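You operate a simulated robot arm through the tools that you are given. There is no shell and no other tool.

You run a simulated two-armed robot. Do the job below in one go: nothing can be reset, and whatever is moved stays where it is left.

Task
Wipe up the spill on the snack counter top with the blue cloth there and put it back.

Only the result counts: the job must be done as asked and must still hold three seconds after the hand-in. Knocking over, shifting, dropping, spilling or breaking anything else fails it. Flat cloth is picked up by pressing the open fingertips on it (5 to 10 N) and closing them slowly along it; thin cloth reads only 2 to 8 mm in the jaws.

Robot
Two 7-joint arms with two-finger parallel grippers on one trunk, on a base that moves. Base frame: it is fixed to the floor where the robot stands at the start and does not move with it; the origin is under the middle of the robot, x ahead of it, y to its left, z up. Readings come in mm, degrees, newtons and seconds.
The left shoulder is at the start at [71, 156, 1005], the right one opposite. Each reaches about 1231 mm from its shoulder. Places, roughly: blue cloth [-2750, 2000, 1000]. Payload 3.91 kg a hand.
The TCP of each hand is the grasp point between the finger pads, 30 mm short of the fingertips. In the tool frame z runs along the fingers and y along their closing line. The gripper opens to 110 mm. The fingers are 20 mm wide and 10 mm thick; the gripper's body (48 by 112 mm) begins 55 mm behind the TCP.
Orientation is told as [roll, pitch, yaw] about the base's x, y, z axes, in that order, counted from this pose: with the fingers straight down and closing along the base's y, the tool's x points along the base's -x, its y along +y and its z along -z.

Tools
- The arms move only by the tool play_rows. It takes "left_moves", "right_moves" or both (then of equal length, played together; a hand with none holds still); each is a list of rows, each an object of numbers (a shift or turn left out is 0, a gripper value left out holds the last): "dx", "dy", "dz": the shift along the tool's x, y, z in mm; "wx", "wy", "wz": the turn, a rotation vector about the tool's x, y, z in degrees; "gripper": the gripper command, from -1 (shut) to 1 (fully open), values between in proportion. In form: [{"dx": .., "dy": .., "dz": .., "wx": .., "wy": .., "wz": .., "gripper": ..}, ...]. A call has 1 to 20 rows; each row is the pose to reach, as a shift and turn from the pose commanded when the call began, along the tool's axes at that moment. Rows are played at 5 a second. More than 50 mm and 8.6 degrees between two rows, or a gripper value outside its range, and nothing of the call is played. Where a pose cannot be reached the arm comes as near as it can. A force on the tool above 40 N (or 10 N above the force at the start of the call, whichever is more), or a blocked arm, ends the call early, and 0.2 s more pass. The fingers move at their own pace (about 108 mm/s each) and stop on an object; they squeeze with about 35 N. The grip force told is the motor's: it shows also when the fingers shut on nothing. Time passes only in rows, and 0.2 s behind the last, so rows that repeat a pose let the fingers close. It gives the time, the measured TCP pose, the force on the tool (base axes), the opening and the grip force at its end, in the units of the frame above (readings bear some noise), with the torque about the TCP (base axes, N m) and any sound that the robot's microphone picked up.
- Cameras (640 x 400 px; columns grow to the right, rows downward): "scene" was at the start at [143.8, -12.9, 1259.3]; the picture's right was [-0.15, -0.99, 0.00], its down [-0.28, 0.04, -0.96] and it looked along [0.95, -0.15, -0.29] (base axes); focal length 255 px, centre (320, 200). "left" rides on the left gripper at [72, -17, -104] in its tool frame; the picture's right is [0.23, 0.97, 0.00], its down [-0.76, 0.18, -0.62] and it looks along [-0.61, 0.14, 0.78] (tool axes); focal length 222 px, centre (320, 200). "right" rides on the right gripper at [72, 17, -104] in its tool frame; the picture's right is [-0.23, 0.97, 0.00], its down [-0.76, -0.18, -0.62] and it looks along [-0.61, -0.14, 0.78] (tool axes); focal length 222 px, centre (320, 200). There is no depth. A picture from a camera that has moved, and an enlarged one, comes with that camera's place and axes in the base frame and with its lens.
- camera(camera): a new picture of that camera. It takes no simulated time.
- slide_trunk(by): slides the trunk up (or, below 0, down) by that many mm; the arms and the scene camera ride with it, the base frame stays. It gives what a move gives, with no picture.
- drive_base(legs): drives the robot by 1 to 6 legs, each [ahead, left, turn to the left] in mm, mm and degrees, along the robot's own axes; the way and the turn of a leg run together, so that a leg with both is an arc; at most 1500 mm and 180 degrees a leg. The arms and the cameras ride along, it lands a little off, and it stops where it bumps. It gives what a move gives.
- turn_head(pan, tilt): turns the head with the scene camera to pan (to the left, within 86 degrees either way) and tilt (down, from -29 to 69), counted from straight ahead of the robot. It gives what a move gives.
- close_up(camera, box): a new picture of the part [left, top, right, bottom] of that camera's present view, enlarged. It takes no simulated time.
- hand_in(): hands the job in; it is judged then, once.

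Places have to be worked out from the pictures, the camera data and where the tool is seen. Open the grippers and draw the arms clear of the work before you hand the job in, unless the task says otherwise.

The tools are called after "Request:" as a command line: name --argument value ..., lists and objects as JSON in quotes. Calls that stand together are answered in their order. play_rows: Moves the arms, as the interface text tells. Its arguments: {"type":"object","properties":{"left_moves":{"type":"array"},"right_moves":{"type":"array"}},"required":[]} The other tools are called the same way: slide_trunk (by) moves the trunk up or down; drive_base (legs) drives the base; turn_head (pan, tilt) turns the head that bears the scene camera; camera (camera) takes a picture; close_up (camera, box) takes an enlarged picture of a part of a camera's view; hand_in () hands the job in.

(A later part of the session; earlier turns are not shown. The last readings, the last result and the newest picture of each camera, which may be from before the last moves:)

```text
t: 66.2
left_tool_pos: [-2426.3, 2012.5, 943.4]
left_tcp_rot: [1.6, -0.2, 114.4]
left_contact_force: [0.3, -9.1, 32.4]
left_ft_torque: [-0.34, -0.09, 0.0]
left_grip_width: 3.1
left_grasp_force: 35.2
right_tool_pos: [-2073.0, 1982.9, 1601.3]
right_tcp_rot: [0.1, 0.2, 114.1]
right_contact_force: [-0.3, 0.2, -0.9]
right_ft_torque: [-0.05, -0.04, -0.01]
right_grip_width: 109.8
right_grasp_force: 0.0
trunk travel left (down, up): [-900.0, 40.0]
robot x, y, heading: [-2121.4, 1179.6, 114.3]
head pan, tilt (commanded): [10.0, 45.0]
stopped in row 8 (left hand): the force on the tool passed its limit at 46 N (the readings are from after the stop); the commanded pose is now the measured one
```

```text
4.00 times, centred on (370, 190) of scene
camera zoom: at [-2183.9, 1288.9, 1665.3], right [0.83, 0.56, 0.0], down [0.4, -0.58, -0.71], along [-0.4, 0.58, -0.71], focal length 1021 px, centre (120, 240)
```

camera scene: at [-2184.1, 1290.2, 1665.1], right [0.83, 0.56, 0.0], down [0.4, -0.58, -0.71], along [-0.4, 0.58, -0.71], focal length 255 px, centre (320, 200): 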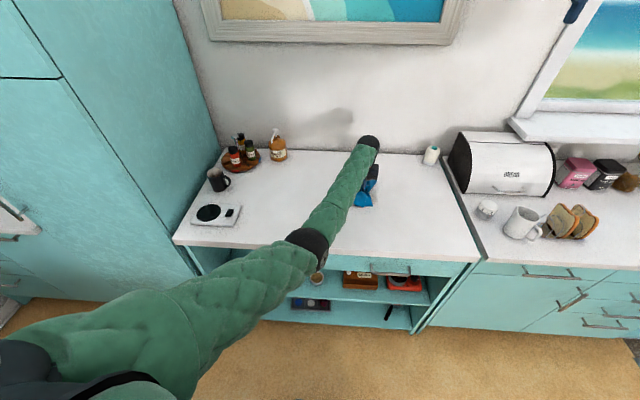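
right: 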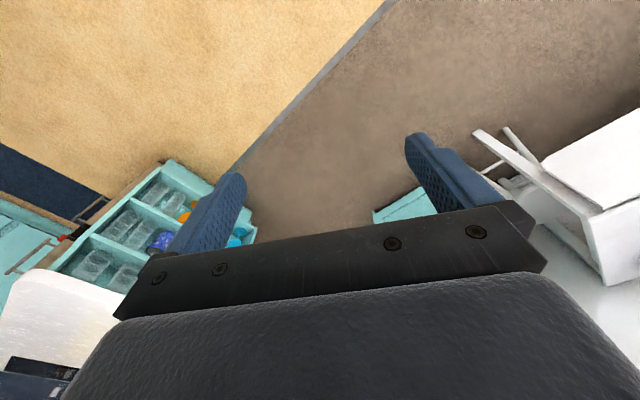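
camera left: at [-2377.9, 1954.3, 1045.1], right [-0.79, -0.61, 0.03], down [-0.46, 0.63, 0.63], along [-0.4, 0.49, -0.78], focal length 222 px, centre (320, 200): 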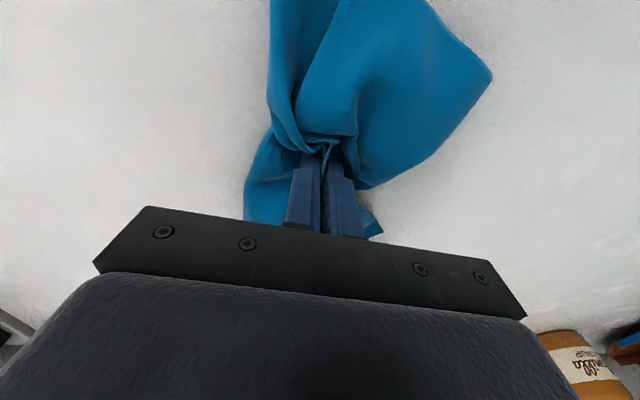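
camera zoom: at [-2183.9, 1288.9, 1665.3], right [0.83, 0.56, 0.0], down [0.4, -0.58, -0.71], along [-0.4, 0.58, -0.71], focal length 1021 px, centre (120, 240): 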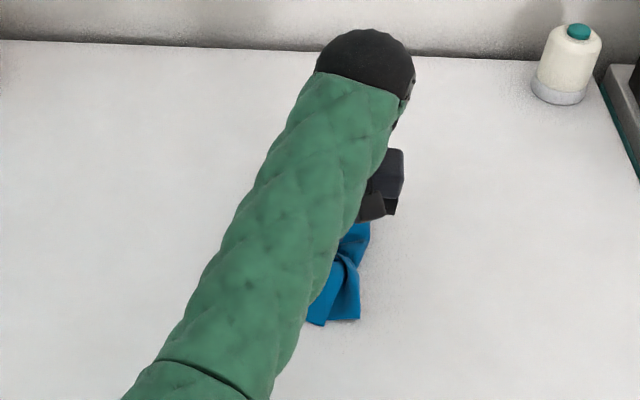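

The cloth bunched and the force spiked to 46 N, so I lift, undo the slight tilt, and move left so I can see the spill area.

Request:
play_rows --left_moves '[{"dz": -10}, {"dz": -30, "wx": 0.7, "wy": 0.3, "wz": 0.4}, {"dz": -60, "wx": 1.5, "wy": 0.6, "wz": 0.8}, {"dz": -90, "wx": 1.5, "wy": 0.6, "wz": 0.8}, {"dz": -120, "wx": 1.5, "wy": 0.6, "wz": 0.8}, {"dz": -120, "dy": 40, "wx": 1.5, "wy": 0.6, "wz": 0.8}, {"dz": -120, "dy": 80, "wx": 1.5, "wy": 0.6, "wz": 0.8}, {"dz": -120, "dy": 120, "wx": 1.5, "wy": 0.6, "wz": 0.8}, {"dz": -120, "dy": 160, "wx": 1.5, "wy": 0.6, "wz": 0.8}, {"dz": -120, "dy": 200, "wx": 1.5, "wy": 0.6, "wz": 0.8}, {"dz": -120, "dy": 200, "wx": 1.5, "wy": 0.6, "wz": 0.8}]'

Request:
close_up --camera "scene" --box '[270, 140, 430, 240]'

Request:
camera --camera "left"

```text
t: 68.6
left_tool_pos: [-2625.3, 1924.6, 1063.8]
left_tcp_rot: [1.2, 0.7, 114.2]
left_contact_force: [0.3, 0.6, 0.3]
left_ft_torque: [-0.01, -0.01, -0.03]
left_grip_width: 3.1
left_grasp_force: 34.9
right_tool_pos: [-2072.8, 1983.0, 1601.2]
right_tcp_rot: [0.2, 0.1, 114.2]
right_contact_force: [-0.4, -0.8, -0.8]
right_ft_torque: [-0.02, -0.02, 0.0]
right_grip_width: 109.9
right_grasp_force: 0.0
trunk travel left (down, up): [-900.0, 40.0]
robot x, y, heading: [-2120.5, 1176.4, 114.7]
head pan, tilt (commanded): [10.0, 45.0]
```

```text
4.00 times, centred on (350, 190) of scene
camera zoom: at [-2184.0, 1291.0, 1665.1], right [0.83, 0.56, 0.0], down [0.4, -0.59, -0.71], along [-0.4, 0.58, -0.71], focal length 1021 px, centre (200, 240)
```

zoom: 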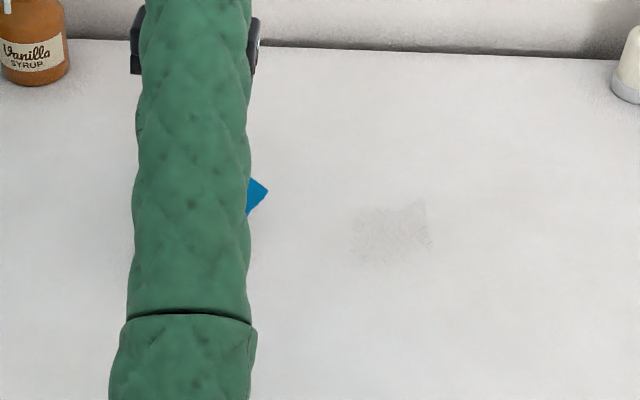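

```text
taken
camera left: at [-2577.4, 1867.0, 1165.2], right [-0.79, -0.61, 0.02], down [-0.47, 0.63, 0.62], along [-0.39, 0.48, -0.79], focal length 222 px, centre (320, 200)
```

left: 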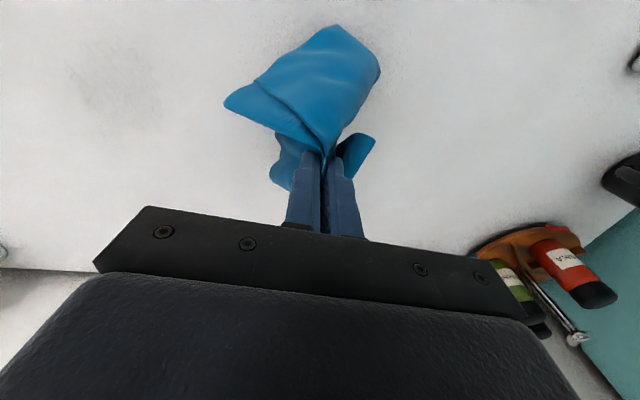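

Only a faint trace of the spill is left at about [-2448, 2037]. I bring the cloth back over it and set it down for another pass.

Request:
play_rows --left_moves '[{"dx": -5, "dy": -40, "wx": 0.5, "wy": -0.1, "wz": 0.3}, {"dx": -10, "dy": -80, "wx": 1, "wy": -0.3, "wz": 0.6}, {"dx": -15, "dy": -120, "wx": 1, "wy": -0.3, "wz": 0.6}, {"dx": -20, "dy": -160, "wx": 1, "wy": -0.3, "wz": 0.6}, {"dx": -25, "dy": -205, "wx": 1, "wy": -0.3, "wz": 0.6}, {"dx": -25, "dy": -205, "dz": 30, "wx": 1, "wy": -0.3, "wz": 0.6}, {"dx": -25, "dy": -205, "dz": 60, "wx": 1, "wy": -0.3, "wz": 0.6}, {"dx": -25, "dy": -205, "dz": 90, "wx": 1, "wy": -0.3, "wz": 0.6}, {"dx": -25, "dy": -205, "dz": 105, "wx": 1, "wy": -0.3, "wz": 0.6}, {"dx": -25, "dy": -205, "dz": 112, "wx": 1, "wy": -0.3, "wz": 0.6}, {"dx": -25, "dy": -205, "dz": 115, "wx": 1, "wy": -0.3, "wz": 0.6}, {"dx": -25, "dy": -205, "dz": 115, "wx": 1, "wy": -0.3, "wz": 0.6}]'

Request:
camera --camera "left"

```text
t: 71.4
left_tool_pos: [-2487.6, 2040.4, 967.1]
left_tcp_rot: [0.9, -1.5, 115.4]
left_contact_force: [-0.1, 0.3, -0.2]
left_ft_torque: [0.03, 0.0, -0.01]
left_grip_width: 2.9
left_grasp_force: 35.1
right_tool_pos: [-2074.6, 1984.2, 1600.8]
right_tcp_rot: [0.1, 0.1, 114.1]
right_contact_force: [0.1, -0.7, -0.3]
right_ft_torque: [0.04, 0.0, -0.01]
right_grip_width: 109.9
right_grasp_force: 0.1
trunk travel left (down, up): [-900.0, 40.0]
robot x, y, heading: [-2120.3, 1175.6, 114.1]
head pan, tilt (commanded): [10.0, 45.0]
stopped in row 12 (left hand): the arm was blocked; the commanded pose is now the measured one
```

```text
taken
camera left: at [-2437.1, 1980.7, 1068.1], right [-0.78, -0.62, 0.01], down [-0.47, 0.6, 0.65], along [-0.41, 0.5, -0.76], focal length 222 px, centre (320, 200)
```

left: 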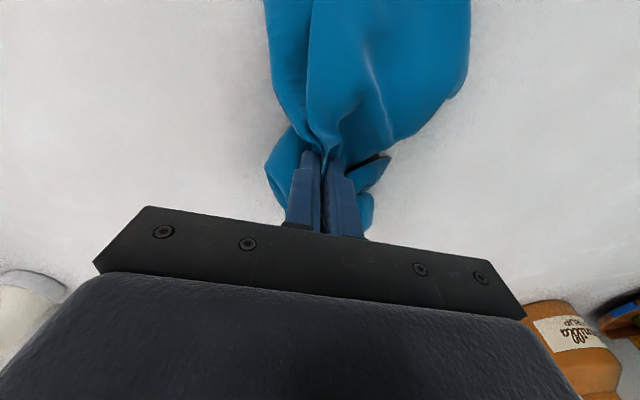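

The arm stopped as blocked at z 967 with no force on the tool, so something else on the arm may be touching. I look with the scene camera.

Request:
camera --camera "scene"

Request:
turn_head --pan 25 --tilt 60

Request:
camera --camera "scene"

```text
taken
camera scene: at [-2184.7, 1290.8, 1665.1], right [0.83, 0.56, 0.0], down [0.4, -0.58, -0.71], along [-0.4, 0.58, -0.71], focal length 255 px, centre (320, 200)
```

scene: 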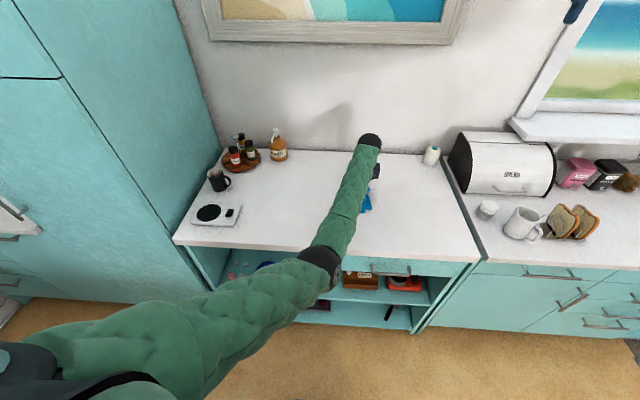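

```text
t: 72.2
left_tool_pos: [-2485.8, 2040.7, 968.0]
left_tcp_rot: [0.9, -1.4, 115.3]
left_contact_force: [0.3, 0.6, -0.5]
left_ft_torque: [-0.01, 0.02, 0.0]
left_grip_width: 3.2
left_grasp_force: 35.2
right_tool_pos: [-2073.4, 1984.5, 1600.6]
right_tcp_rot: [0.1, 0.1, 114.2]
right_contact_force: [1.3, -0.5, 0.0]
right_ft_torque: [0.03, 0.03, 0.03]
right_grip_width: 109.8
right_grasp_force: 0.0
trunk travel left (down, up): [-900.0, 40.0]
robot x, y, heading: [-2120.6, 1179.5, 114.5]
head pan, tilt (commanded): [25.0, 60.0]
```

```text
taken
camera scene: at [-2189.4, 1267.2, 1645.7], right [0.65, 0.76, 0.0], down [0.66, -0.57, -0.5], along [-0.38, 0.33, -0.87], focal length 255 px, centre (320, 200)
```

scene: 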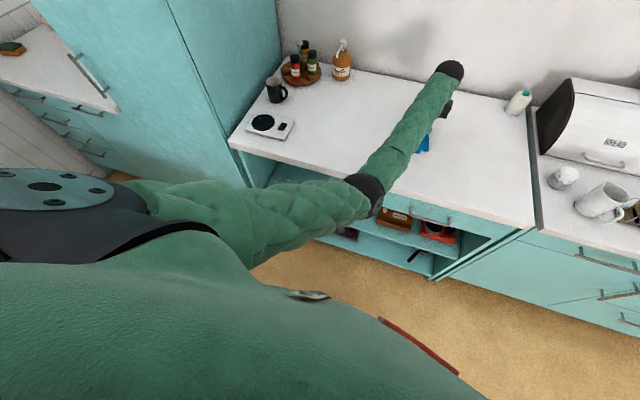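

The elbow has drifted inward, which suggests the left arm is near a joint limit with the spill far inboard of its shoulder. I lift the cloth straight up, then shift the base to the right so the spill lies ahead of the left shoulder.

Request:
play_rows --left_moves '[{"dz": -30}, {"dz": -60}, {"dz": -90}, {"dz": -120}, {"dz": -150}, {"dz": -150}]'

Request:
drive_base --legs '[[0, -180, 0]]'

Request:
turn_head --pan 15 --tilt 45

Request:
camera --camera "scene"

```text
t: 73.5
left_tool_pos: [-2476.1, 2041.4, 1116.8]
left_tcp_rot: [0.7, -1.5, 115.1]
left_contact_force: [-0.4, -0.4, 0.1]
left_ft_torque: [-0.01, -0.01, -0.01]
left_grip_width: 3.3
left_grasp_force: 35.0
right_tool_pos: [-2073.7, 1984.9, 1600.9]
right_tcp_rot: [0.1, 0.1, 114.2]
right_contact_force: [-0.5, 0.1, 0.7]
right_ft_torque: [0.03, 0.01, -0.03]
right_grip_width: 109.8
right_grasp_force: 0.1
trunk travel left (down, up): [-900.0, 40.0]
robot x, y, heading: [-2116.4, 1174.7, 114.5]
head pan, tilt (commanded): [25.0, 60.0]
```

```text
t: 75.1
left_tool_pos: [-2310.1, 2117.5, 1117.4]
left_tcp_rot: [0.6, -1.4, 114.7]
left_contact_force: [-0.2, -0.4, 0.0]
left_ft_torque: [0.01, 0.0, 0.02]
left_grip_width: 3.2
left_grasp_force: 34.6
right_tool_pos: [-1908.0, 2056.3, 1601.7]
right_tcp_rot: [0.1, 0.1, 113.9]
right_contact_force: [0.0, -0.5, -0.2]
right_ft_torque: [-0.01, -0.04, 0.0]
right_grip_width: 110.0
right_grasp_force: 0.0
trunk travel left (down, up): [-900.0, 40.0]
robot x, y, heading: [-1953.1, 1248.0, 114.0]
head pan, tilt (commanded): [25.0, 60.0]
```

```text
t: 75.8
left_tool_pos: [-2306.4, 2118.6, 1117.0]
left_tcp_rot: [0.8, -1.3, 114.7]
left_contact_force: [0.1, 0.3, -0.2]
left_ft_torque: [0.0, 0.02, 0.01]
left_grip_width: 3.0
left_grasp_force: 34.5
right_tool_pos: [-1903.7, 2058.3, 1600.2]
right_tcp_rot: [0.1, 0.1, 113.9]
right_contact_force: [-0.4, -0.2, 0.0]
right_ft_torque: [-0.01, 0.04, 0.0]
right_grip_width: 110.2
right_grasp_force: 0.1
trunk travel left (down, up): [-900.0, 40.0]
robot x, y, heading: [-1957.1, 1248.4, 113.8]
head pan, tilt (commanded): [15.0, 45.0]
```

```text
taken
camera scene: at [-2023.7, 1362.0, 1665.0], right [0.78, 0.63, 0.0], down [0.44, -0.55, -0.71], along [-0.44, 0.55, -0.71], focal length 255 px, centre (320, 200)
```

scene: 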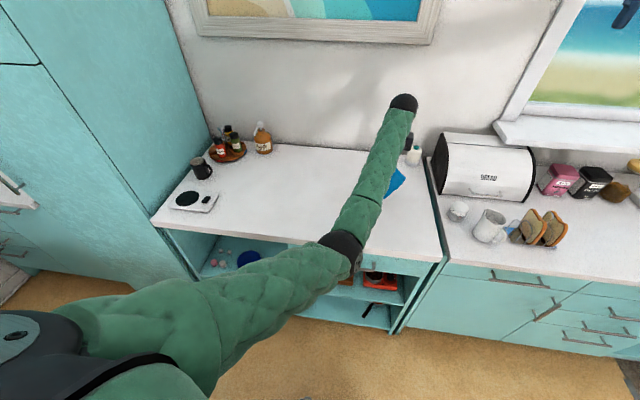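

The spot is now more comfortable for the left arm. I move the cloth back left to above the spill and straighten the hand, then check that it follows.

Request:
play_rows --left_moves '[{"dx": 5, "dy": 40, "wx": 0.3, "wy": 0.5, "wz": 0.3}, {"dx": 9, "dy": 80, "wx": 0.7, "wy": 1.0, "wz": 0.6}, {"dx": 13, "dy": 120, "wx": 0.7, "wy": 1.6, "wz": 0.9}, {"dx": 18, "dy": 164, "wx": 0.7, "wy": 1.6, "wz": 0.9}, {"dx": 18, "dy": 164, "dz": 40, "wx": 0.7, "wy": 1.6, "wz": 0.9}, {"dx": 18, "dy": 164, "dz": 80, "wx": 0.7, "wy": 1.6, "wz": 0.9}, {"dx": 18, "dy": 164, "dz": 80, "wx": 0.7, "wy": 1.6, "wz": 0.9}]'

Request:
camera --camera "scene"

Request:
camera --camera "left"

```text
t: 77.4
left_tool_pos: [-2472.2, 2035.5, 1049.0]
left_tcp_rot: [0.7, -0.8, 114.7]
left_contact_force: [-0.6, -0.4, -0.3]
left_ft_torque: [0.03, -0.01, 0.01]
left_grip_width: 3.1
left_grasp_force: 35.7
right_tool_pos: [-1905.9, 2056.3, 1601.6]
right_tcp_rot: [0.0, 0.2, 113.9]
right_contact_force: [0.1, 0.4, 0.3]
right_ft_torque: [0.0, -0.05, -0.01]
right_grip_width: 109.8
right_grasp_force: 0.1
trunk travel left (down, up): [-900.0, 40.0]
robot x, y, heading: [-1954.9, 1248.1, 113.5]
head pan, tilt (commanded): [15.0, 45.0]
```

```text
taken
camera scene: at [-2025.7, 1360.1, 1665.1], right [0.78, 0.63, 0.0], down [0.44, -0.55, -0.71], along [-0.44, 0.55, -0.71], focal length 255 px, centre (320, 200)
```

scene: 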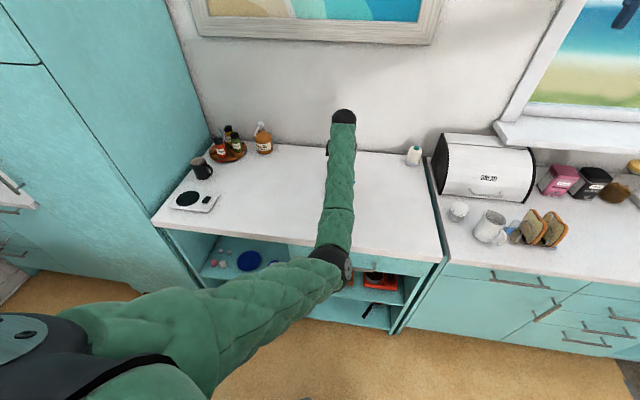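

```text
taken
camera left: at [-2423.4, 1974.9, 1150.6], right [-0.79, -0.61, 0.01], down [-0.47, 0.61, 0.63], along [-0.39, 0.5, -0.77], focal length 222 px, centre (320, 200)
```

left: 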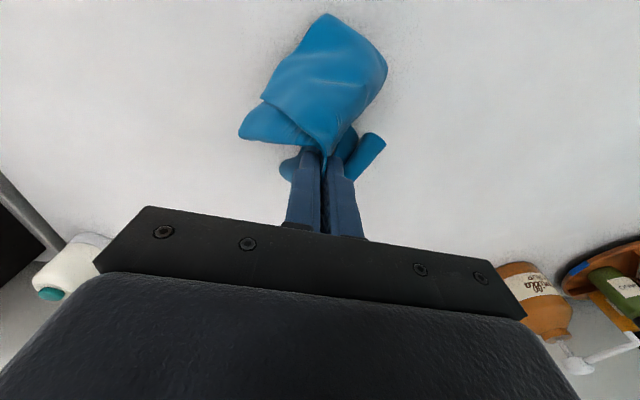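

The hand did not track fully: it is 24 mm off and tilted. The forearm now slopes up to the wrist, so the wrist bend is likely at its limit, and standing slightly further back would relieve it. I look right and down to check the room behind the base.

Request:
turn_head --pan -86 --tilt 60

Request:
camera --camera "scene"

Request:
turn_head --pan 86 --tilt 50

Request:
camera --camera "scene"

```text
t: 79.2
left_tool_pos: [-2470.5, 2033.5, 1044.7]
left_tcp_rot: [0.8, -0.4, 114.7]
left_contact_force: [0.0, 0.4, -0.4]
left_ft_torque: [-0.02, -0.02, -0.01]
left_grip_width: 3.0
left_grasp_force: 35.2
right_tool_pos: [-1905.1, 2057.5, 1601.5]
right_tcp_rot: [0.2, 0.1, 114.0]
right_contact_force: [-0.1, 0.2, -0.1]
right_ft_torque: [-0.04, 0.05, 0.01]
right_grip_width: 109.6
right_grasp_force: 0.1
trunk travel left (down, up): [-900.0, 40.0]
robot x, y, heading: [-1951.0, 1247.0, 113.9]
head pan, tilt (commanded): [-85.9, 60.0]
```

```text
taken
camera scene: at [-1915.1, 1329.0, 1645.6], right [0.47, -0.88, 0.0], down [-0.76, -0.41, -0.5], along [0.44, 0.23, -0.87], focal length 255 px, centre (320, 200)
```

scene: 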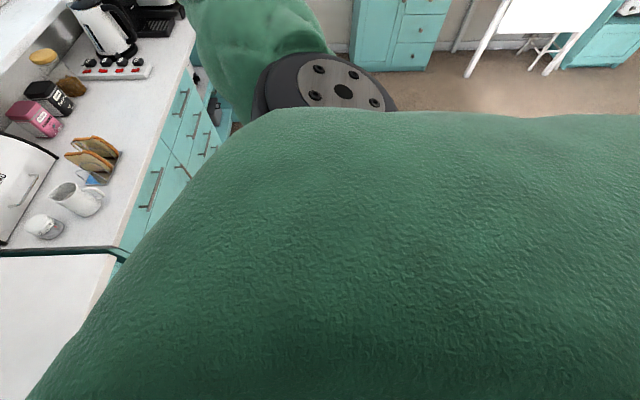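

```text
t: 81.8
left_tool_pos: [-2471.7, 2030.6, 1040.3]
left_tcp_rot: [0.8, 0.0, 114.6]
left_contact_force: [-0.1, 0.0, 0.0]
left_ft_torque: [0.01, -0.01, 0.0]
left_grip_width: 3.0
left_grasp_force: 34.7
right_tool_pos: [-1906.5, 2057.8, 1601.2]
right_tcp_rot: [0.1, 0.2, 113.9]
right_contact_force: [0.5, -0.5, -0.4]
right_ft_torque: [-0.04, 0.04, -0.02]
right_grip_width: 110.1
right_grasp_force: 0.0
trunk travel left (down, up): [-900.0, 40.0]
robot x, y, heading: [-1954.0, 1249.0, 113.7]
head pan, tilt (commanded): [85.9, 50.0]
```

```text
taken
camera scene: at [-2046.4, 1271.6, 1658.2], right [-0.34, 0.94, 0.0], down [0.72, 0.26, -0.64], along [-0.6, -0.22, -0.77], focal length 255 px, centre (320, 200)
```

scene: 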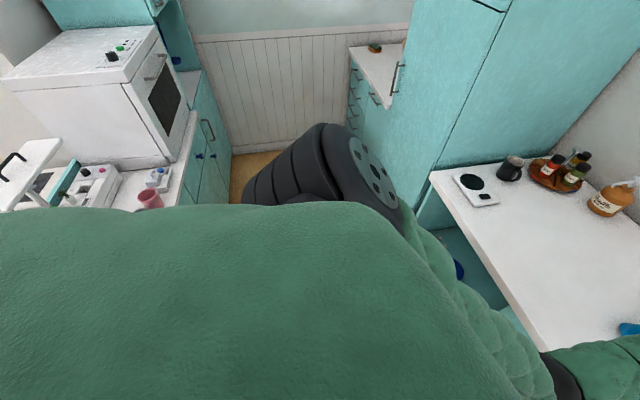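

There is about 400 mm from the base centre to the island behind, and the arm is still slowly settling. I raise the trunk its last 40 mm and back up 50 mm so the arm is straighter and the wrist bends less.

Request:
slide_trunk --by 38

Request:
drive_base --legs '[[-50, 0, 0]]'

Request:
turn_head --pan 15 --tilt 45

Request:
camera --camera "scene"

```text
t: 82.6
left_tool_pos: [-2472.2, 2031.0, 1077.6]
left_tcp_rot: [0.9, 0.0, 114.6]
left_contact_force: [-0.2, 0.0, -0.9]
left_ft_torque: [0.0, 0.01, -0.01]
left_grip_width: 3.2
left_grasp_force: 34.9
right_tool_pos: [-1905.8, 2059.0, 1639.1]
right_tcp_rot: [0.1, 0.1, 113.9]
right_contact_force: [-1.1, -0.4, -0.6]
right_ft_torque: [-0.04, -0.01, -0.03]
right_grip_width: 110.2
right_grasp_force: 0.0
trunk travel left (down, up): [-938.0, 2.0]
robot x, y, heading: [-1951.6, 1249.4, 113.9]
head pan, tilt (commanded): [85.9, 50.0]
```

```text
t: 83.5
left_tool_pos: [-2455.9, 1990.1, 1070.9]
left_tcp_rot: [0.9, 0.4, 115.0]
left_contact_force: [-0.9, 0.6, -0.9]
left_ft_torque: [-0.05, -0.04, -0.02]
left_grip_width: 3.0
left_grasp_force: 34.4
right_tool_pos: [-1891.4, 2023.1, 1633.4]
right_tcp_rot: [0.1, 0.5, 114.0]
right_contact_force: [-1.3, 0.7, -0.4]
right_ft_torque: [-0.1, -0.03, -0.01]
right_grip_width: 110.2
right_grasp_force: 0.0
trunk travel left (down, up): [-938.0, 2.0]
robot x, y, heading: [-1932.4, 1205.2, 114.0]
head pan, tilt (commanded): [85.9, 50.0]
```

```text
t: 85.0
left_tool_pos: [-2454.3, 1982.8, 1078.7]
left_tcp_rot: [1.0, 0.0, 115.0]
left_contact_force: [-0.2, 0.3, -0.4]
left_ft_torque: [-0.01, -0.02, 0.01]
left_grip_width: 3.2
left_grasp_force: 34.8
right_tool_pos: [-1887.7, 2012.8, 1640.3]
right_tcp_rot: [-0.1, 0.1, 114.0]
right_contact_force: [0.5, -0.6, -0.5]
right_ft_torque: [0.04, 0.02, 0.02]
right_grip_width: 109.9
right_grasp_force: 0.0
trunk travel left (down, up): [-938.0, 2.0]
robot x, y, heading: [-1934.2, 1205.4, 114.0]
head pan, tilt (commanded): [15.0, 45.0]
```

```text
taken
camera scene: at [-2004.9, 1314.9, 1703.3], right [0.78, 0.63, 0.0], down [0.45, -0.55, -0.71], along [-0.45, 0.55, -0.71], focal length 255 px, centre (320, 200)
```

scene: 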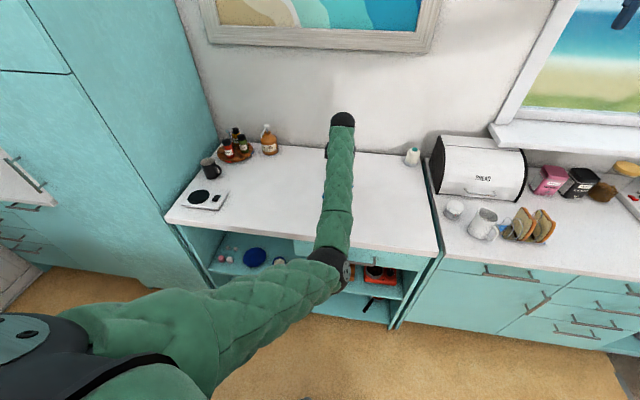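

I test whether the arm follows properly from here by moving the hand forward 45 mm and settling.

Request:
play_rows --left_moves '[{"dx": -15}, {"dx": -30}, {"dx": -45}, {"dx": -45}, {"dx": -45}, {"dx": -45}, {"dx": -45}, {"dx": -45}]'

Request:
camera --camera "scene"

```text
t: 86.8
left_tool_pos: [-2471.4, 2025.3, 1078.7]
left_tcp_rot: [0.9, 0.0, 114.9]
left_contact_force: [0.0, 0.7, -0.4]
left_ft_torque: [-0.01, 0.0, -0.05]
left_grip_width: 3.1
left_grasp_force: 34.7
right_tool_pos: [-1886.8, 2012.6, 1638.3]
right_tcp_rot: [0.0, 0.1, 114.1]
right_contact_force: [-0.5, -0.3, 0.6]
right_ft_torque: [0.01, -0.02, 0.01]
right_grip_width: 110.1
right_grasp_force: 0.1
trunk travel left (down, up): [-938.0, 2.0]
robot x, y, heading: [-1932.4, 1207.6, 114.3]
head pan, tilt (commanded): [15.0, 45.0]
```

```text
taken
camera scene: at [-2005.4, 1316.6, 1703.1], right [0.78, 0.63, 0.0], down [0.45, -0.55, -0.71], along [-0.45, 0.55, -0.71], focal length 255 px, centre (320, 200)
```

scene: 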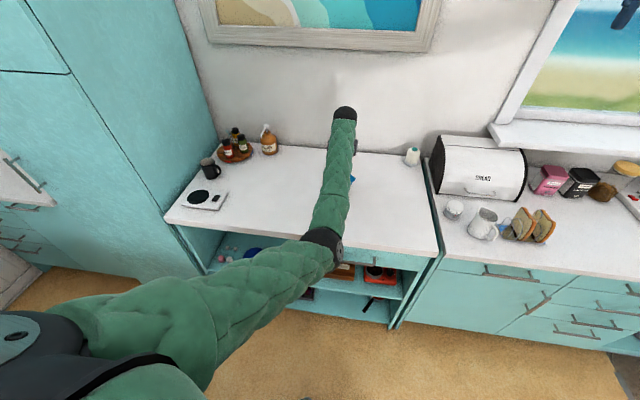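

Now the arm follows exactly and the elbow has moved out. I shift the last 25 mm to the spill's centre and lower the cloth onto it.

Request:
play_rows --left_moves '[{"dx": 1, "dy": -12, "wx": 0.5}, {"dx": 1.5, "dy": -25, "wx": 0.9}, {"dx": 1.5, "dy": -25, "dz": 30, "wx": 0.9}, {"dx": 1.5, "dy": -25, "dz": 60, "wx": 0.9}, {"dx": 1.5, "dy": -25, "dz": 90, "wx": 0.9}, {"dx": 1.5, "dy": -25, "dz": 110, "wx": 0.9}, {"dx": 1.5, "dy": -25, "dz": 122, "wx": 0.9}, {"dx": 1.5, "dy": -25, "dz": 128, "wx": 0.9}, {"dx": 1.5, "dy": -25, "dz": 128, "wx": 0.9}]'

Request:
camera --camera "left"

```text
t: 88.8
left_tool_pos: [-2449.5, 2033.7, 950.1]
left_tcp_rot: [0.0, 0.0, 114.9]
left_contact_force: [1.0, 0.2, 4.2]
left_ft_torque: [-0.04, -0.02, -0.01]
left_grip_width: 2.9
left_grasp_force: 35.1
right_tool_pos: [-1887.7, 2014.4, 1639.9]
right_tcp_rot: [0.0, 0.2, 114.0]
right_contact_force: [-0.7, 0.5, -0.7]
right_ft_torque: [0.02, 0.01, 0.05]
right_grip_width: 109.8
right_grasp_force: 0.1
trunk travel left (down, up): [-938.0, 2.0]
robot x, y, heading: [-1933.0, 1202.8, 114.2]
head pan, tilt (commanded): [15.0, 45.0]
```

```text
taken
camera left: at [-2402.9, 1975.1, 1051.7], right [-0.79, -0.62, 0.0], down [-0.48, 0.62, 0.62], along [-0.38, 0.49, -0.78], focal length 222 px, centre (320, 200)
```

left: 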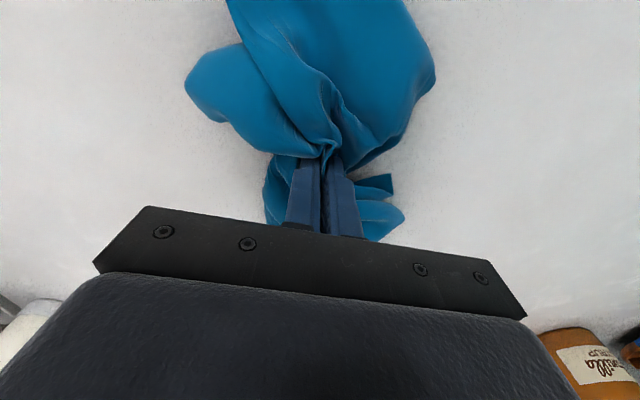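

The pose is exact now, with 4 N of contact. I press 3 mm more and wipe another full raster.

Request:
play_rows --left_moves '[{"dx": -15, "dy": -16, "dz": 2}, {"dx": -32, "dy": -32, "dz": 3}, {"dx": -48, "dy": -48, "dz": 3}, {"dx": -28, "dy": -48, "dz": 3}, {"dx": -8, "dy": -48, "dz": 3}, {"dx": 12, "dy": -48, "dz": 3}, {"dx": 32, "dy": -48, "dz": 3}, {"dx": 48, "dy": -48, "dz": 3}, {"dx": 48, "dy": -32, "dz": 3.5}, {"dx": 28, "dy": -32, "dz": 3.5}, {"dx": 8, "dy": -32, "dz": 3.5}, {"dx": -12, "dy": -32, "dz": 3.5}, {"dx": -32, "dy": -32, "dz": 3.5}, {"dx": -48, "dy": -32, "dz": 3.5}, {"dx": -48, "dy": -16, "dz": 3.5}, {"dx": -28, "dy": -16, "dz": 3.5}, {"dx": -8, "dy": -16, "dz": 3.5}, {"dx": 12, "dy": -16, "dz": 3.5}, {"dx": 32, "dy": -16, "dz": 3.5}, {"dx": 48, "dy": -16, "dz": 3.5}]'

```text
t: 93.0
left_tool_pos: [-2414.1, 1996.6, 945.7]
left_tcp_rot: [0.0, 0.0, 114.9]
left_contact_force: [-2.6, 4.0, 13.5]
left_ft_torque: [0.2, 0.17, -0.01]
left_grip_width: 3.1
left_grasp_force: 35.4
right_tool_pos: [-1886.6, 2012.5, 1640.4]
right_tcp_rot: [0.1, 0.1, 114.1]
right_contact_force: [0.4, -0.4, 0.4]
right_ft_torque: [-0.02, 0.02, 0.01]
right_grip_width: 109.8
right_grasp_force: 0.1
trunk travel left (down, up): [-938.0, 2.0]
robot x, y, heading: [-1936.8, 1208.8, 114.3]
head pan, tilt (commanded): [15.0, 45.0]
```

The force is 13.5 N and steady. I wipe the other half in the same way.

Request:
play_rows --left_moves '[{"dx": 0, "dy": 16}, {"dx": -22, "dy": 16}, {"dx": -44, "dy": 16}, {"dx": -66, "dy": 16}, {"dx": -88, "dy": 16}, {"dx": -96, "dy": 32}, {"dx": -74, "dy": 32}, {"dx": -52, "dy": 32}, {"dx": -30, "dy": 32}, {"dx": -8, "dy": 32}, {"dx": 0, "dy": 48}, {"dx": -22, "dy": 48}, {"dx": -44, "dy": 48}, {"dx": -66, "dy": 48}, {"dx": -88, "dy": 48}, {"dx": -96, "dy": 64}, {"dx": -74, "dy": 64}, {"dx": -52, "dy": 64}, {"dx": -30, "dy": 64}, {"dx": -8, "dy": 64}]'

Request:
camera --camera "left"

Request:
close_up --camera "scene" --box '[260, 130, 420, 230]'

```text
t: 97.2
left_tool_pos: [-2474.1, 1975.0, 947.6]
left_tcp_rot: [0.0, -0.1, 114.9]
left_contact_force: [-0.9, 1.6, 6.2]
left_ft_torque: [0.14, 0.08, -0.04]
left_grip_width: 3.1
left_grasp_force: 34.9
right_tool_pos: [-1885.4, 2013.5, 1640.0]
right_tcp_rot: [0.0, 0.1, 114.0]
right_contact_force: [0.0, -0.1, 0.2]
right_ft_torque: [0.03, -0.02, 0.02]
right_grip_width: 110.0
right_grasp_force: 0.0
trunk travel left (down, up): [-938.0, 2.0]
robot x, y, heading: [-1933.9, 1204.8, 114.5]
head pan, tilt (commanded): [15.0, 45.0]
```

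```text
taken
camera left: at [-2429.4, 1916.2, 1047.8], right [-0.79, -0.62, 0.0], down [-0.48, 0.62, 0.62], along [-0.38, 0.49, -0.78], focal length 222 px, centre (320, 200)
```

left: 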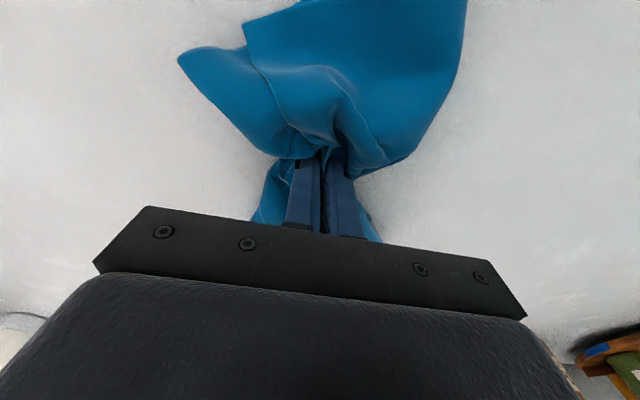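

```text
4.00 times, centred on (340, 180) of scene
camera zoom: at [-2004.6, 1315.0, 1703.3], right [0.78, 0.63, 0.0], down [0.45, -0.55, -0.71], along [-0.45, 0.55, -0.71], focal length 1021 px, centre (240, 280)
```

zoom: 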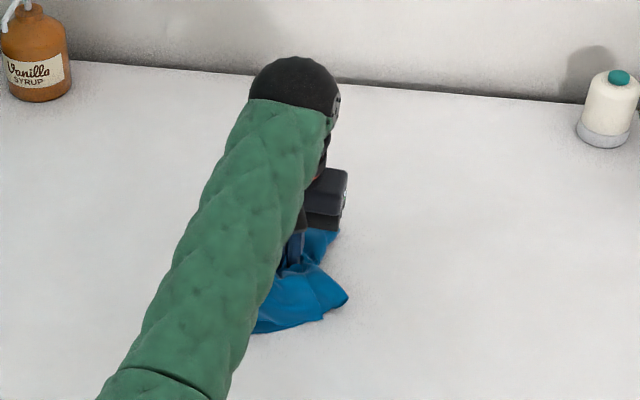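

The visible part of the spill area looks clean, but the cloth covers the rest. I lift the cloth and move it left to check.

Request:
play_rows --left_moves '[{"dz": -20}, {"dz": -50}, {"dz": -80}, {"dz": -110}, {"dz": -140}, {"dz": -140, "dy": 35}, {"dz": -140, "dy": 70}, {"dz": -140, "dy": 105}, {"dz": -140, "dy": 140}, {"dz": -140, "dy": 140}]'

Request:
close_up --camera "scene" --box '[280, 140, 400, 215]'

Request:
camera --camera "left"

```text
t: 99.4
left_tool_pos: [-2605.9, 1918.8, 1085.4]
left_tcp_rot: [0.0, 0.0, 114.9]
left_contact_force: [-0.4, -0.1, -0.7]
left_ft_torque: [0.01, 0.0, -0.01]
left_grip_width: 3.1
left_grasp_force: 34.6
right_tool_pos: [-1887.6, 2014.5, 1637.4]
right_tcp_rot: [0.1, 0.2, 114.0]
right_contact_force: [0.7, 0.2, 0.7]
right_ft_torque: [0.0, 0.01, 0.02]
right_grip_width: 110.0
right_grasp_force: 0.0
trunk travel left (down, up): [-938.0, 2.0]
robot x, y, heading: [-1934.5, 1209.1, 114.3]
head pan, tilt (commanded): [15.0, 45.0]
```

```text
5.33 times, centred on (340, 178) of scene
camera zoom: at [-2004.8, 1317.2, 1703.1], right [0.78, 0.63, 0.0], down [0.45, -0.55, -0.71], along [-0.45, 0.55, -0.71], focal length 1361 px, centre (213, 320)
```

zoom: 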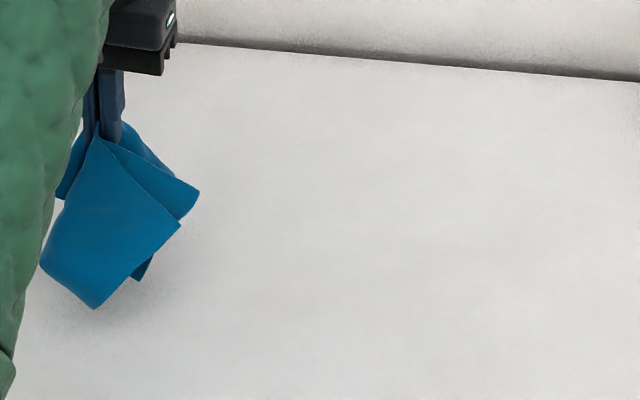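

```text
taken
camera left: at [-2559.2, 1859.2, 1187.0], right [-0.79, -0.62, 0.0], down [-0.48, 0.62, 0.62], along [-0.38, 0.49, -0.78], focal length 222 px, centre (320, 200)
```

left: 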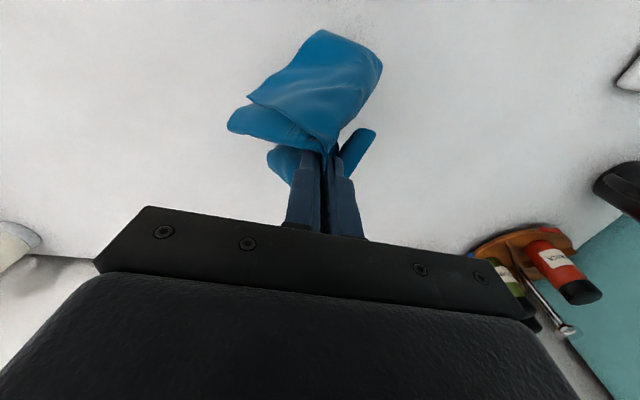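

The counter where the spill was is now clean. I raise the cloth a bit more and drive the base back left and forward to where I first picked it up.

Request:
play_rows --left_moves '[{"dz": -25}, {"dz": -50}, {"dz": -50}]'

Request:
drive_base --legs '[[45, 165, 0]]'

Request:
turn_head --pan 10 --tilt 45

Request:
camera --camera "scene"

Request:
camera --camera "left"

```text
t: 100.2
left_tool_pos: [-2606.0, 1923.2, 1134.7]
left_tcp_rot: [-0.1, 0.1, 114.9]
left_contact_force: [-1.0, -0.5, -0.4]
left_ft_torque: [-0.03, 0.03, -0.04]
left_grip_width: 2.8
left_grasp_force: 35.1
right_tool_pos: [-1886.1, 2014.5, 1638.4]
right_tcp_rot: [0.0, 0.2, 114.0]
right_contact_force: [-0.3, 0.0, -0.4]
right_ft_torque: [0.0, 0.06, 0.02]
right_grip_width: 109.8
right_grasp_force: 0.1
trunk travel left (down, up): [-938.0, 2.0]
robot x, y, heading: [-1935.7, 1205.6, 114.4]
head pan, tilt (commanded): [15.0, 45.0]
```

```text
t: 101.6
left_tool_pos: [-2776.3, 1892.7, 1136.0]
left_tcp_rot: [0.0, 0.0, 115.1]
left_contact_force: [0.4, 0.3, 0.1]
left_ft_torque: [-0.03, 0.03, -0.02]
left_grip_width: 3.2
left_grasp_force: 35.0
right_tool_pos: [-2057.1, 1986.8, 1638.2]
right_tcp_rot: [0.2, 0.1, 114.2]
right_contact_force: [0.3, 0.4, 0.3]
right_ft_torque: [0.02, 0.06, -0.02]
right_grip_width: 110.1
right_grasp_force: 0.1
trunk travel left (down, up): [-938.0, 2.0]
robot x, y, heading: [-2102.7, 1178.5, 114.3]
head pan, tilt (commanded): [15.0, 45.0]
```

```text
t: 102.3
left_tool_pos: [-2778.1, 1891.9, 1134.2]
left_tcp_rot: [0.0, 0.0, 115.1]
left_contact_force: [0.0, -0.3, -0.6]
left_ft_torque: [0.02, 0.01, 0.03]
left_grip_width: 3.0
left_grasp_force: 35.2
right_tool_pos: [-2060.3, 1986.8, 1638.7]
right_tcp_rot: [0.0, 0.1, 114.2]
right_contact_force: [0.7, -1.3, -0.2]
right_ft_torque: [0.03, 0.01, -0.01]
right_grip_width: 110.1
right_grasp_force: 0.1
trunk travel left (down, up): [-938.0, 2.0]
robot x, y, heading: [-2107.1, 1180.3, 114.3]
head pan, tilt (commanded): [10.0, 45.0]
```

```text
taken
camera scene: at [-2170.0, 1292.7, 1703.1], right [0.83, 0.56, 0.0], down [0.4, -0.58, -0.71], along [-0.4, 0.58, -0.71], focal length 255 px, centre (320, 200)
```

scene: 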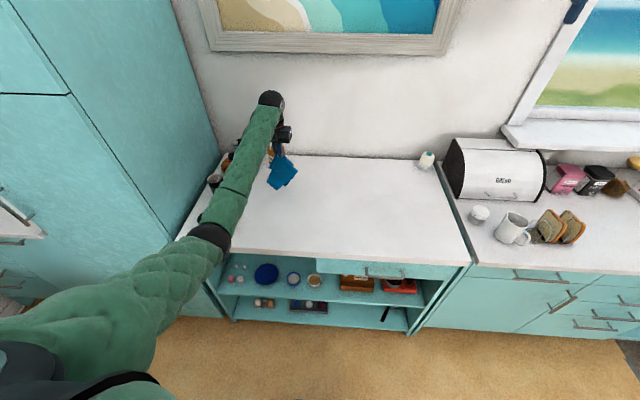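

```text
taken
camera left: at [-2731.1, 1833.1, 1236.8], right [-0.79, -0.62, 0.0], down [-0.48, 0.61, 0.62], along [-0.38, 0.49, -0.78], focal length 222 px, centre (320, 200)
```

left: 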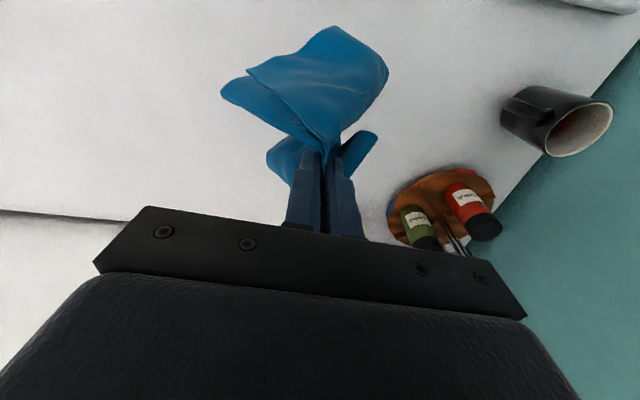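

The cloth hangs 27 mm from above its old place. I move over it and lower until the cloth lies down.

Request:
play_rows --left_moves '[{"dx": -10, "dy": -8}, {"dx": -21, "dy": -16}, {"dx": -21, "dy": -16, "dz": 35}, {"dx": -21, "dy": -16, "dz": 70}, {"dx": -21, "dy": -16, "dz": 95}, {"dx": -21, "dy": -16, "dz": 115}, {"dx": -21, "dy": -16, "dz": 130}, {"dx": -21, "dy": -16, "dz": 145}, {"dx": -21, "dy": -16, "dz": 160}, {"dx": -21, "dy": -16, "dz": 172}, {"dx": -21, "dy": -16, "dz": 180}, {"dx": -21, "dy": -16, "dz": 185}, {"dx": -21, "dy": -16, "dz": 185}]'

Request:
camera --camera "left"

Request:
close_up --camera "scene" --box '[200, 120, 360, 220]'

```text
t: 105.1
left_tool_pos: [-2772.6, 1917.8, 949.5]
left_tcp_rot: [0.0, -0.1, 115.1]
left_contact_force: [0.7, -0.5, 1.8]
left_ft_torque: [-0.03, 0.03, -0.01]
left_grip_width: 3.3
left_grasp_force: 35.0
right_tool_pos: [-2061.0, 1986.8, 1637.7]
right_tcp_rot: [0.1, 0.2, 114.3]
right_contact_force: [-0.3, 0.4, -0.2]
right_ft_torque: [-0.01, 0.0, -0.01]
right_grip_width: 110.2
right_grasp_force: 0.0
trunk travel left (down, up): [-938.0, 2.0]
robot x, y, heading: [-2104.0, 1172.5, 114.2]
head pan, tilt (commanded): [10.0, 45.0]
```

```text
taken
camera left: at [-2725.6, 1859.4, 1052.6], right [-0.79, -0.62, 0.0], down [-0.48, 0.61, 0.62], along [-0.39, 0.49, -0.78], focal length 222 px, centre (320, 200)
```

left: 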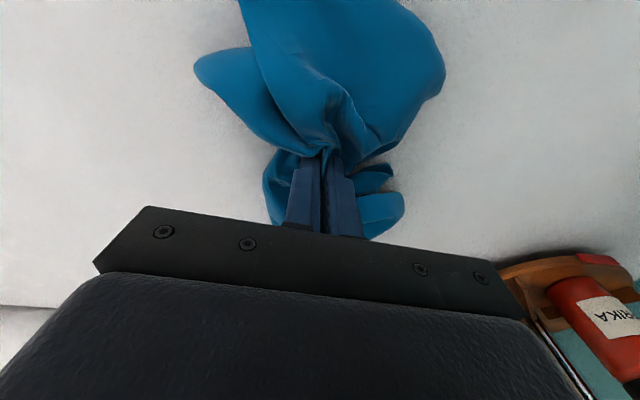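

```text
4.00 times, centred on (280, 170) of scene
camera zoom: at [-2170.0, 1292.5, 1703.1], right [0.83, 0.56, 0.0], down [0.4, -0.58, -0.71], along [-0.4, 0.58, -0.71], focal length 1021 px, centre (480, 320)
```

zoom: 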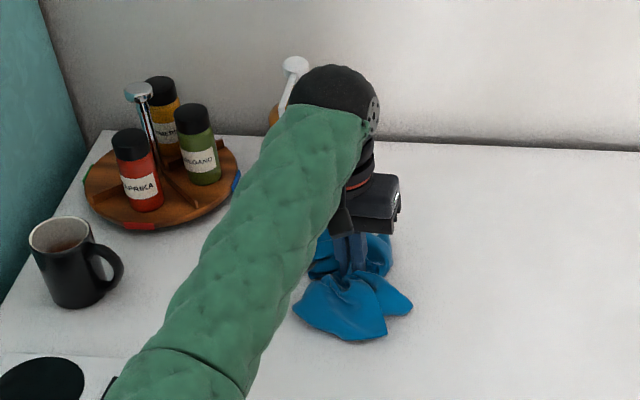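

The cloth rests on its old spot at about 2 N. I press slightly and open the fingers slowly so the fold spreads out, the reverse of the pick-up.

Request:
play_rows --left_moves '[{"dz": 2}, {"dz": 3, "gripper": -0.9}, {"dz": 3, "gripper": -0.8}, {"dz": 3, "gripper": -0.7}, {"dz": 3, "gripper": -0.6}, {"dz": 3, "gripper": -0.5}, {"dz": 3, "gripper": -0.4}, {"dz": 3, "gripper": -0.3}, {"dz": 3, "gripper": -0.2}, {"dz": 3, "gripper": -0.1}, {"dz": 3, "gripper": 0}, {"dz": 3, "gripper": 0.1}, {"dz": 3, "gripper": 0.2}, {"dz": 3, "gripper": 0.3}, {"dz": 3, "gripper": 0.4}, {"dz": 3, "gripper": 0.4}]'

Request:
camera --camera "left"

```text
t: 108.5
left_tool_pos: [-2772.4, 1918.7, 946.4]
left_tcp_rot: [0.0, 0.0, 115.1]
left_contact_force: [0.3, -0.5, 0.7]
left_ft_torque: [0.01, 0.03, 0.0]
left_grip_width: 77.0
left_grasp_force: 0.0
right_tool_pos: [-2061.2, 1986.7, 1639.5]
right_tcp_rot: [0.0, 0.3, 114.3]
right_contact_force: [0.7, -0.2, 0.3]
right_ft_torque: [0.0, -0.02, -0.02]
right_grip_width: 110.0
right_grasp_force: 0.0
trunk travel left (down, up): [-938.0, 2.0]
robot x, y, heading: [-2104.2, 1178.8, 114.4]
head pan, tilt (commanded): [10.0, 45.0]
```

```text
taken
camera left: at [-2726.1, 1858.8, 1048.8], right [-0.79, -0.62, 0.0], down [-0.48, 0.61, 0.62], along [-0.39, 0.49, -0.78], focal length 222 px, centre (320, 200)
```

left: 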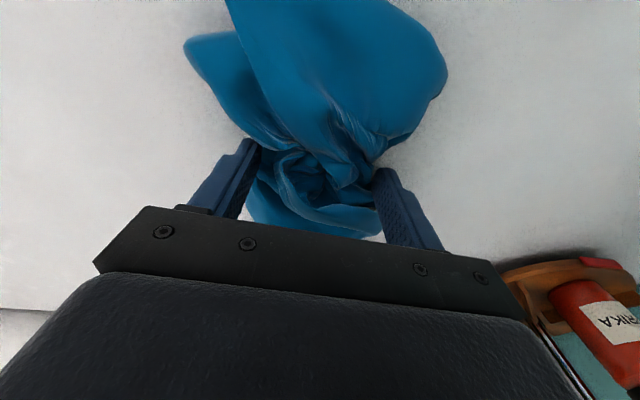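

The cloth is released. I lift the hand straight up and draw it back to see how the cloth lies.

Request:
play_rows --left_moves '[{"dz": -15}, {"dz": -40}, {"dz": -80}, {"dz": -120}, {"dz": -160}, {"dz": -200}, {"dx": 0, "dy": -40, "dz": -200}, {"dx": 0, "dy": -80, "dz": -200}, {"dx": 0, "dy": -120, "dz": -200}, {"dx": 0, "dy": -160, "dz": -200}, {"dx": 0, "dy": -160, "dz": -200}]'

Request:
close_up --camera "scene" --box '[160, 110, 400, 260]'

Request:
camera --camera "left"

```text
t: 110.9
left_tool_pos: [-2627.1, 1988.5, 1148.2]
left_tcp_rot: [0.1, -0.1, 115.2]
left_contact_force: [-0.3, 0.6, 0.2]
left_ft_torque: [0.02, -0.03, -0.01]
left_grip_width: 76.8
left_grasp_force: 0.0
right_tool_pos: [-2060.7, 1985.7, 1639.4]
right_tcp_rot: [-0.1, 0.1, 114.2]
right_contact_force: [0.0, -0.6, -0.6]
right_ft_torque: [-0.02, -0.01, -0.01]
right_grip_width: 110.2
right_grasp_force: 0.1
trunk travel left (down, up): [-938.0, 2.0]
robot x, y, heading: [-2104.4, 1175.5, 114.1]
head pan, tilt (commanded): [10.0, 45.0]
```

```text
2.67 times, centred on (280, 185) of scene
camera zoom: at [-2171.0, 1292.5, 1703.0], right [0.83, 0.56, 0.0], down [0.4, -0.58, -0.71], along [-0.4, 0.58, -0.71], focal length 680 px, centre (427, 240)
```

zoom: 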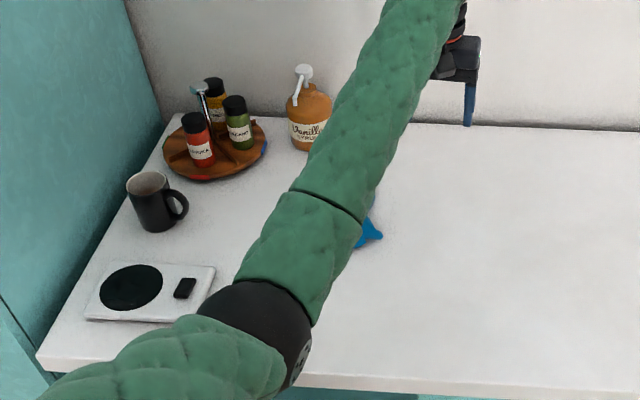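

```text
taken
camera left: at [-2580.5, 1929.1, 1249.5], right [-0.79, -0.62, 0.0], down [-0.48, 0.61, 0.62], along [-0.38, 0.49, -0.78], focal length 222 px, centre (320, 200)
```

left: 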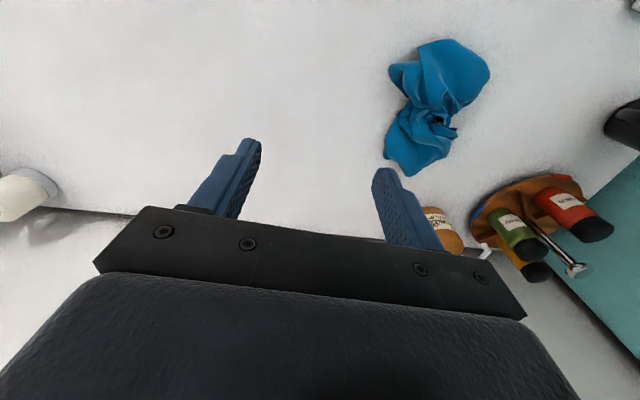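

The cloth lies bunched around [-2767, 1900], within about 20 mm of its old centre, and the neighbours are untouched. I check the former spill area closely once more.

Request:
close_up --camera "scene" --box '[310, 170, 406, 230]'

Request:
close_up --camera "left" --box '[60, 0, 540, 300]'

```text
6.67 times, centred on (358, 200) of scene
camera zoom: at [-2171.0, 1292.5, 1703.0], right [0.83, 0.56, 0.0], down [0.4, -0.58, -0.71], along [-0.4, 0.58, -0.71], focal length 1701 px, centre (67, 200)
```

zoom: 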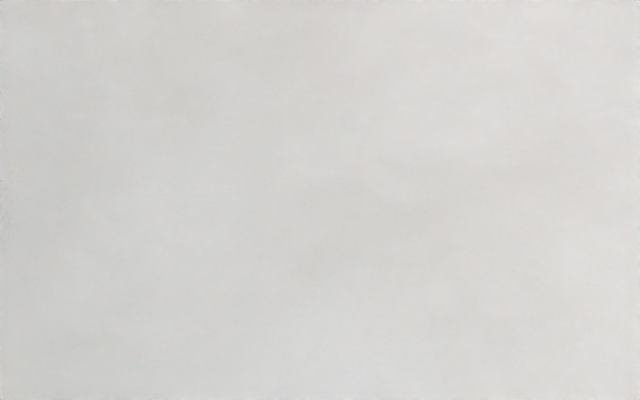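

```text
1.33 times, centred on (300, 150) of left
camera zoom: at [-2580.5, 1929.1, 1249.5], right [-0.79, -0.62, 0.0], down [-0.48, 0.61, 0.62], along [-0.38, 0.49, -0.78], focal length 296 px, centre (347, 267)
```

zoom: 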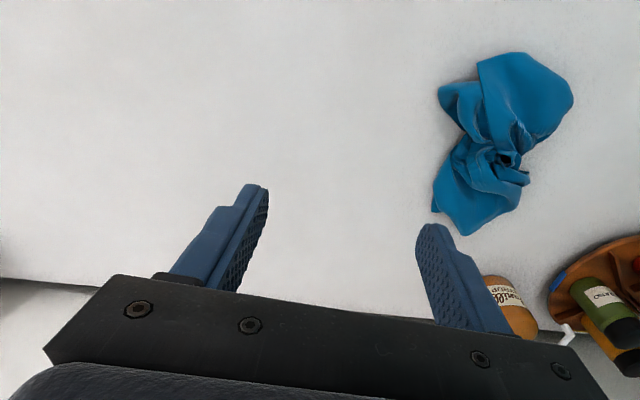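

Both views show clean counter at the former spill. I enlarge that spot from the hand camera too, to rule out a faint remainder.

Request:
close_up --camera "left" --box '[96, 0, 256, 100]'

```text
4.00 times, centred on (176, 50) of left
camera zoom: at [-2580.5, 1929.1, 1249.5], right [-0.79, -0.62, 0.0], down [-0.48, 0.61, 0.62], along [-0.38, 0.49, -0.78], focal length 888 px, centre (896, 800)
```

zoom: 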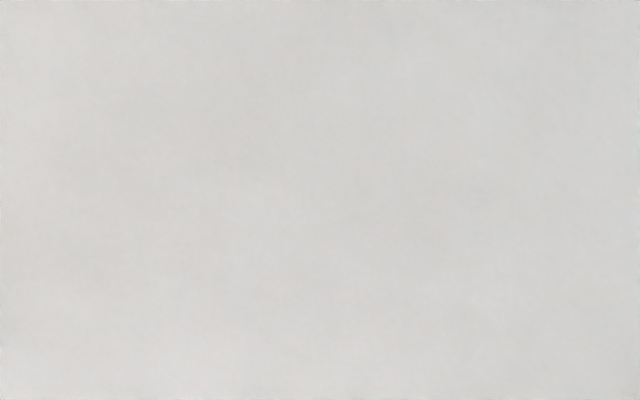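

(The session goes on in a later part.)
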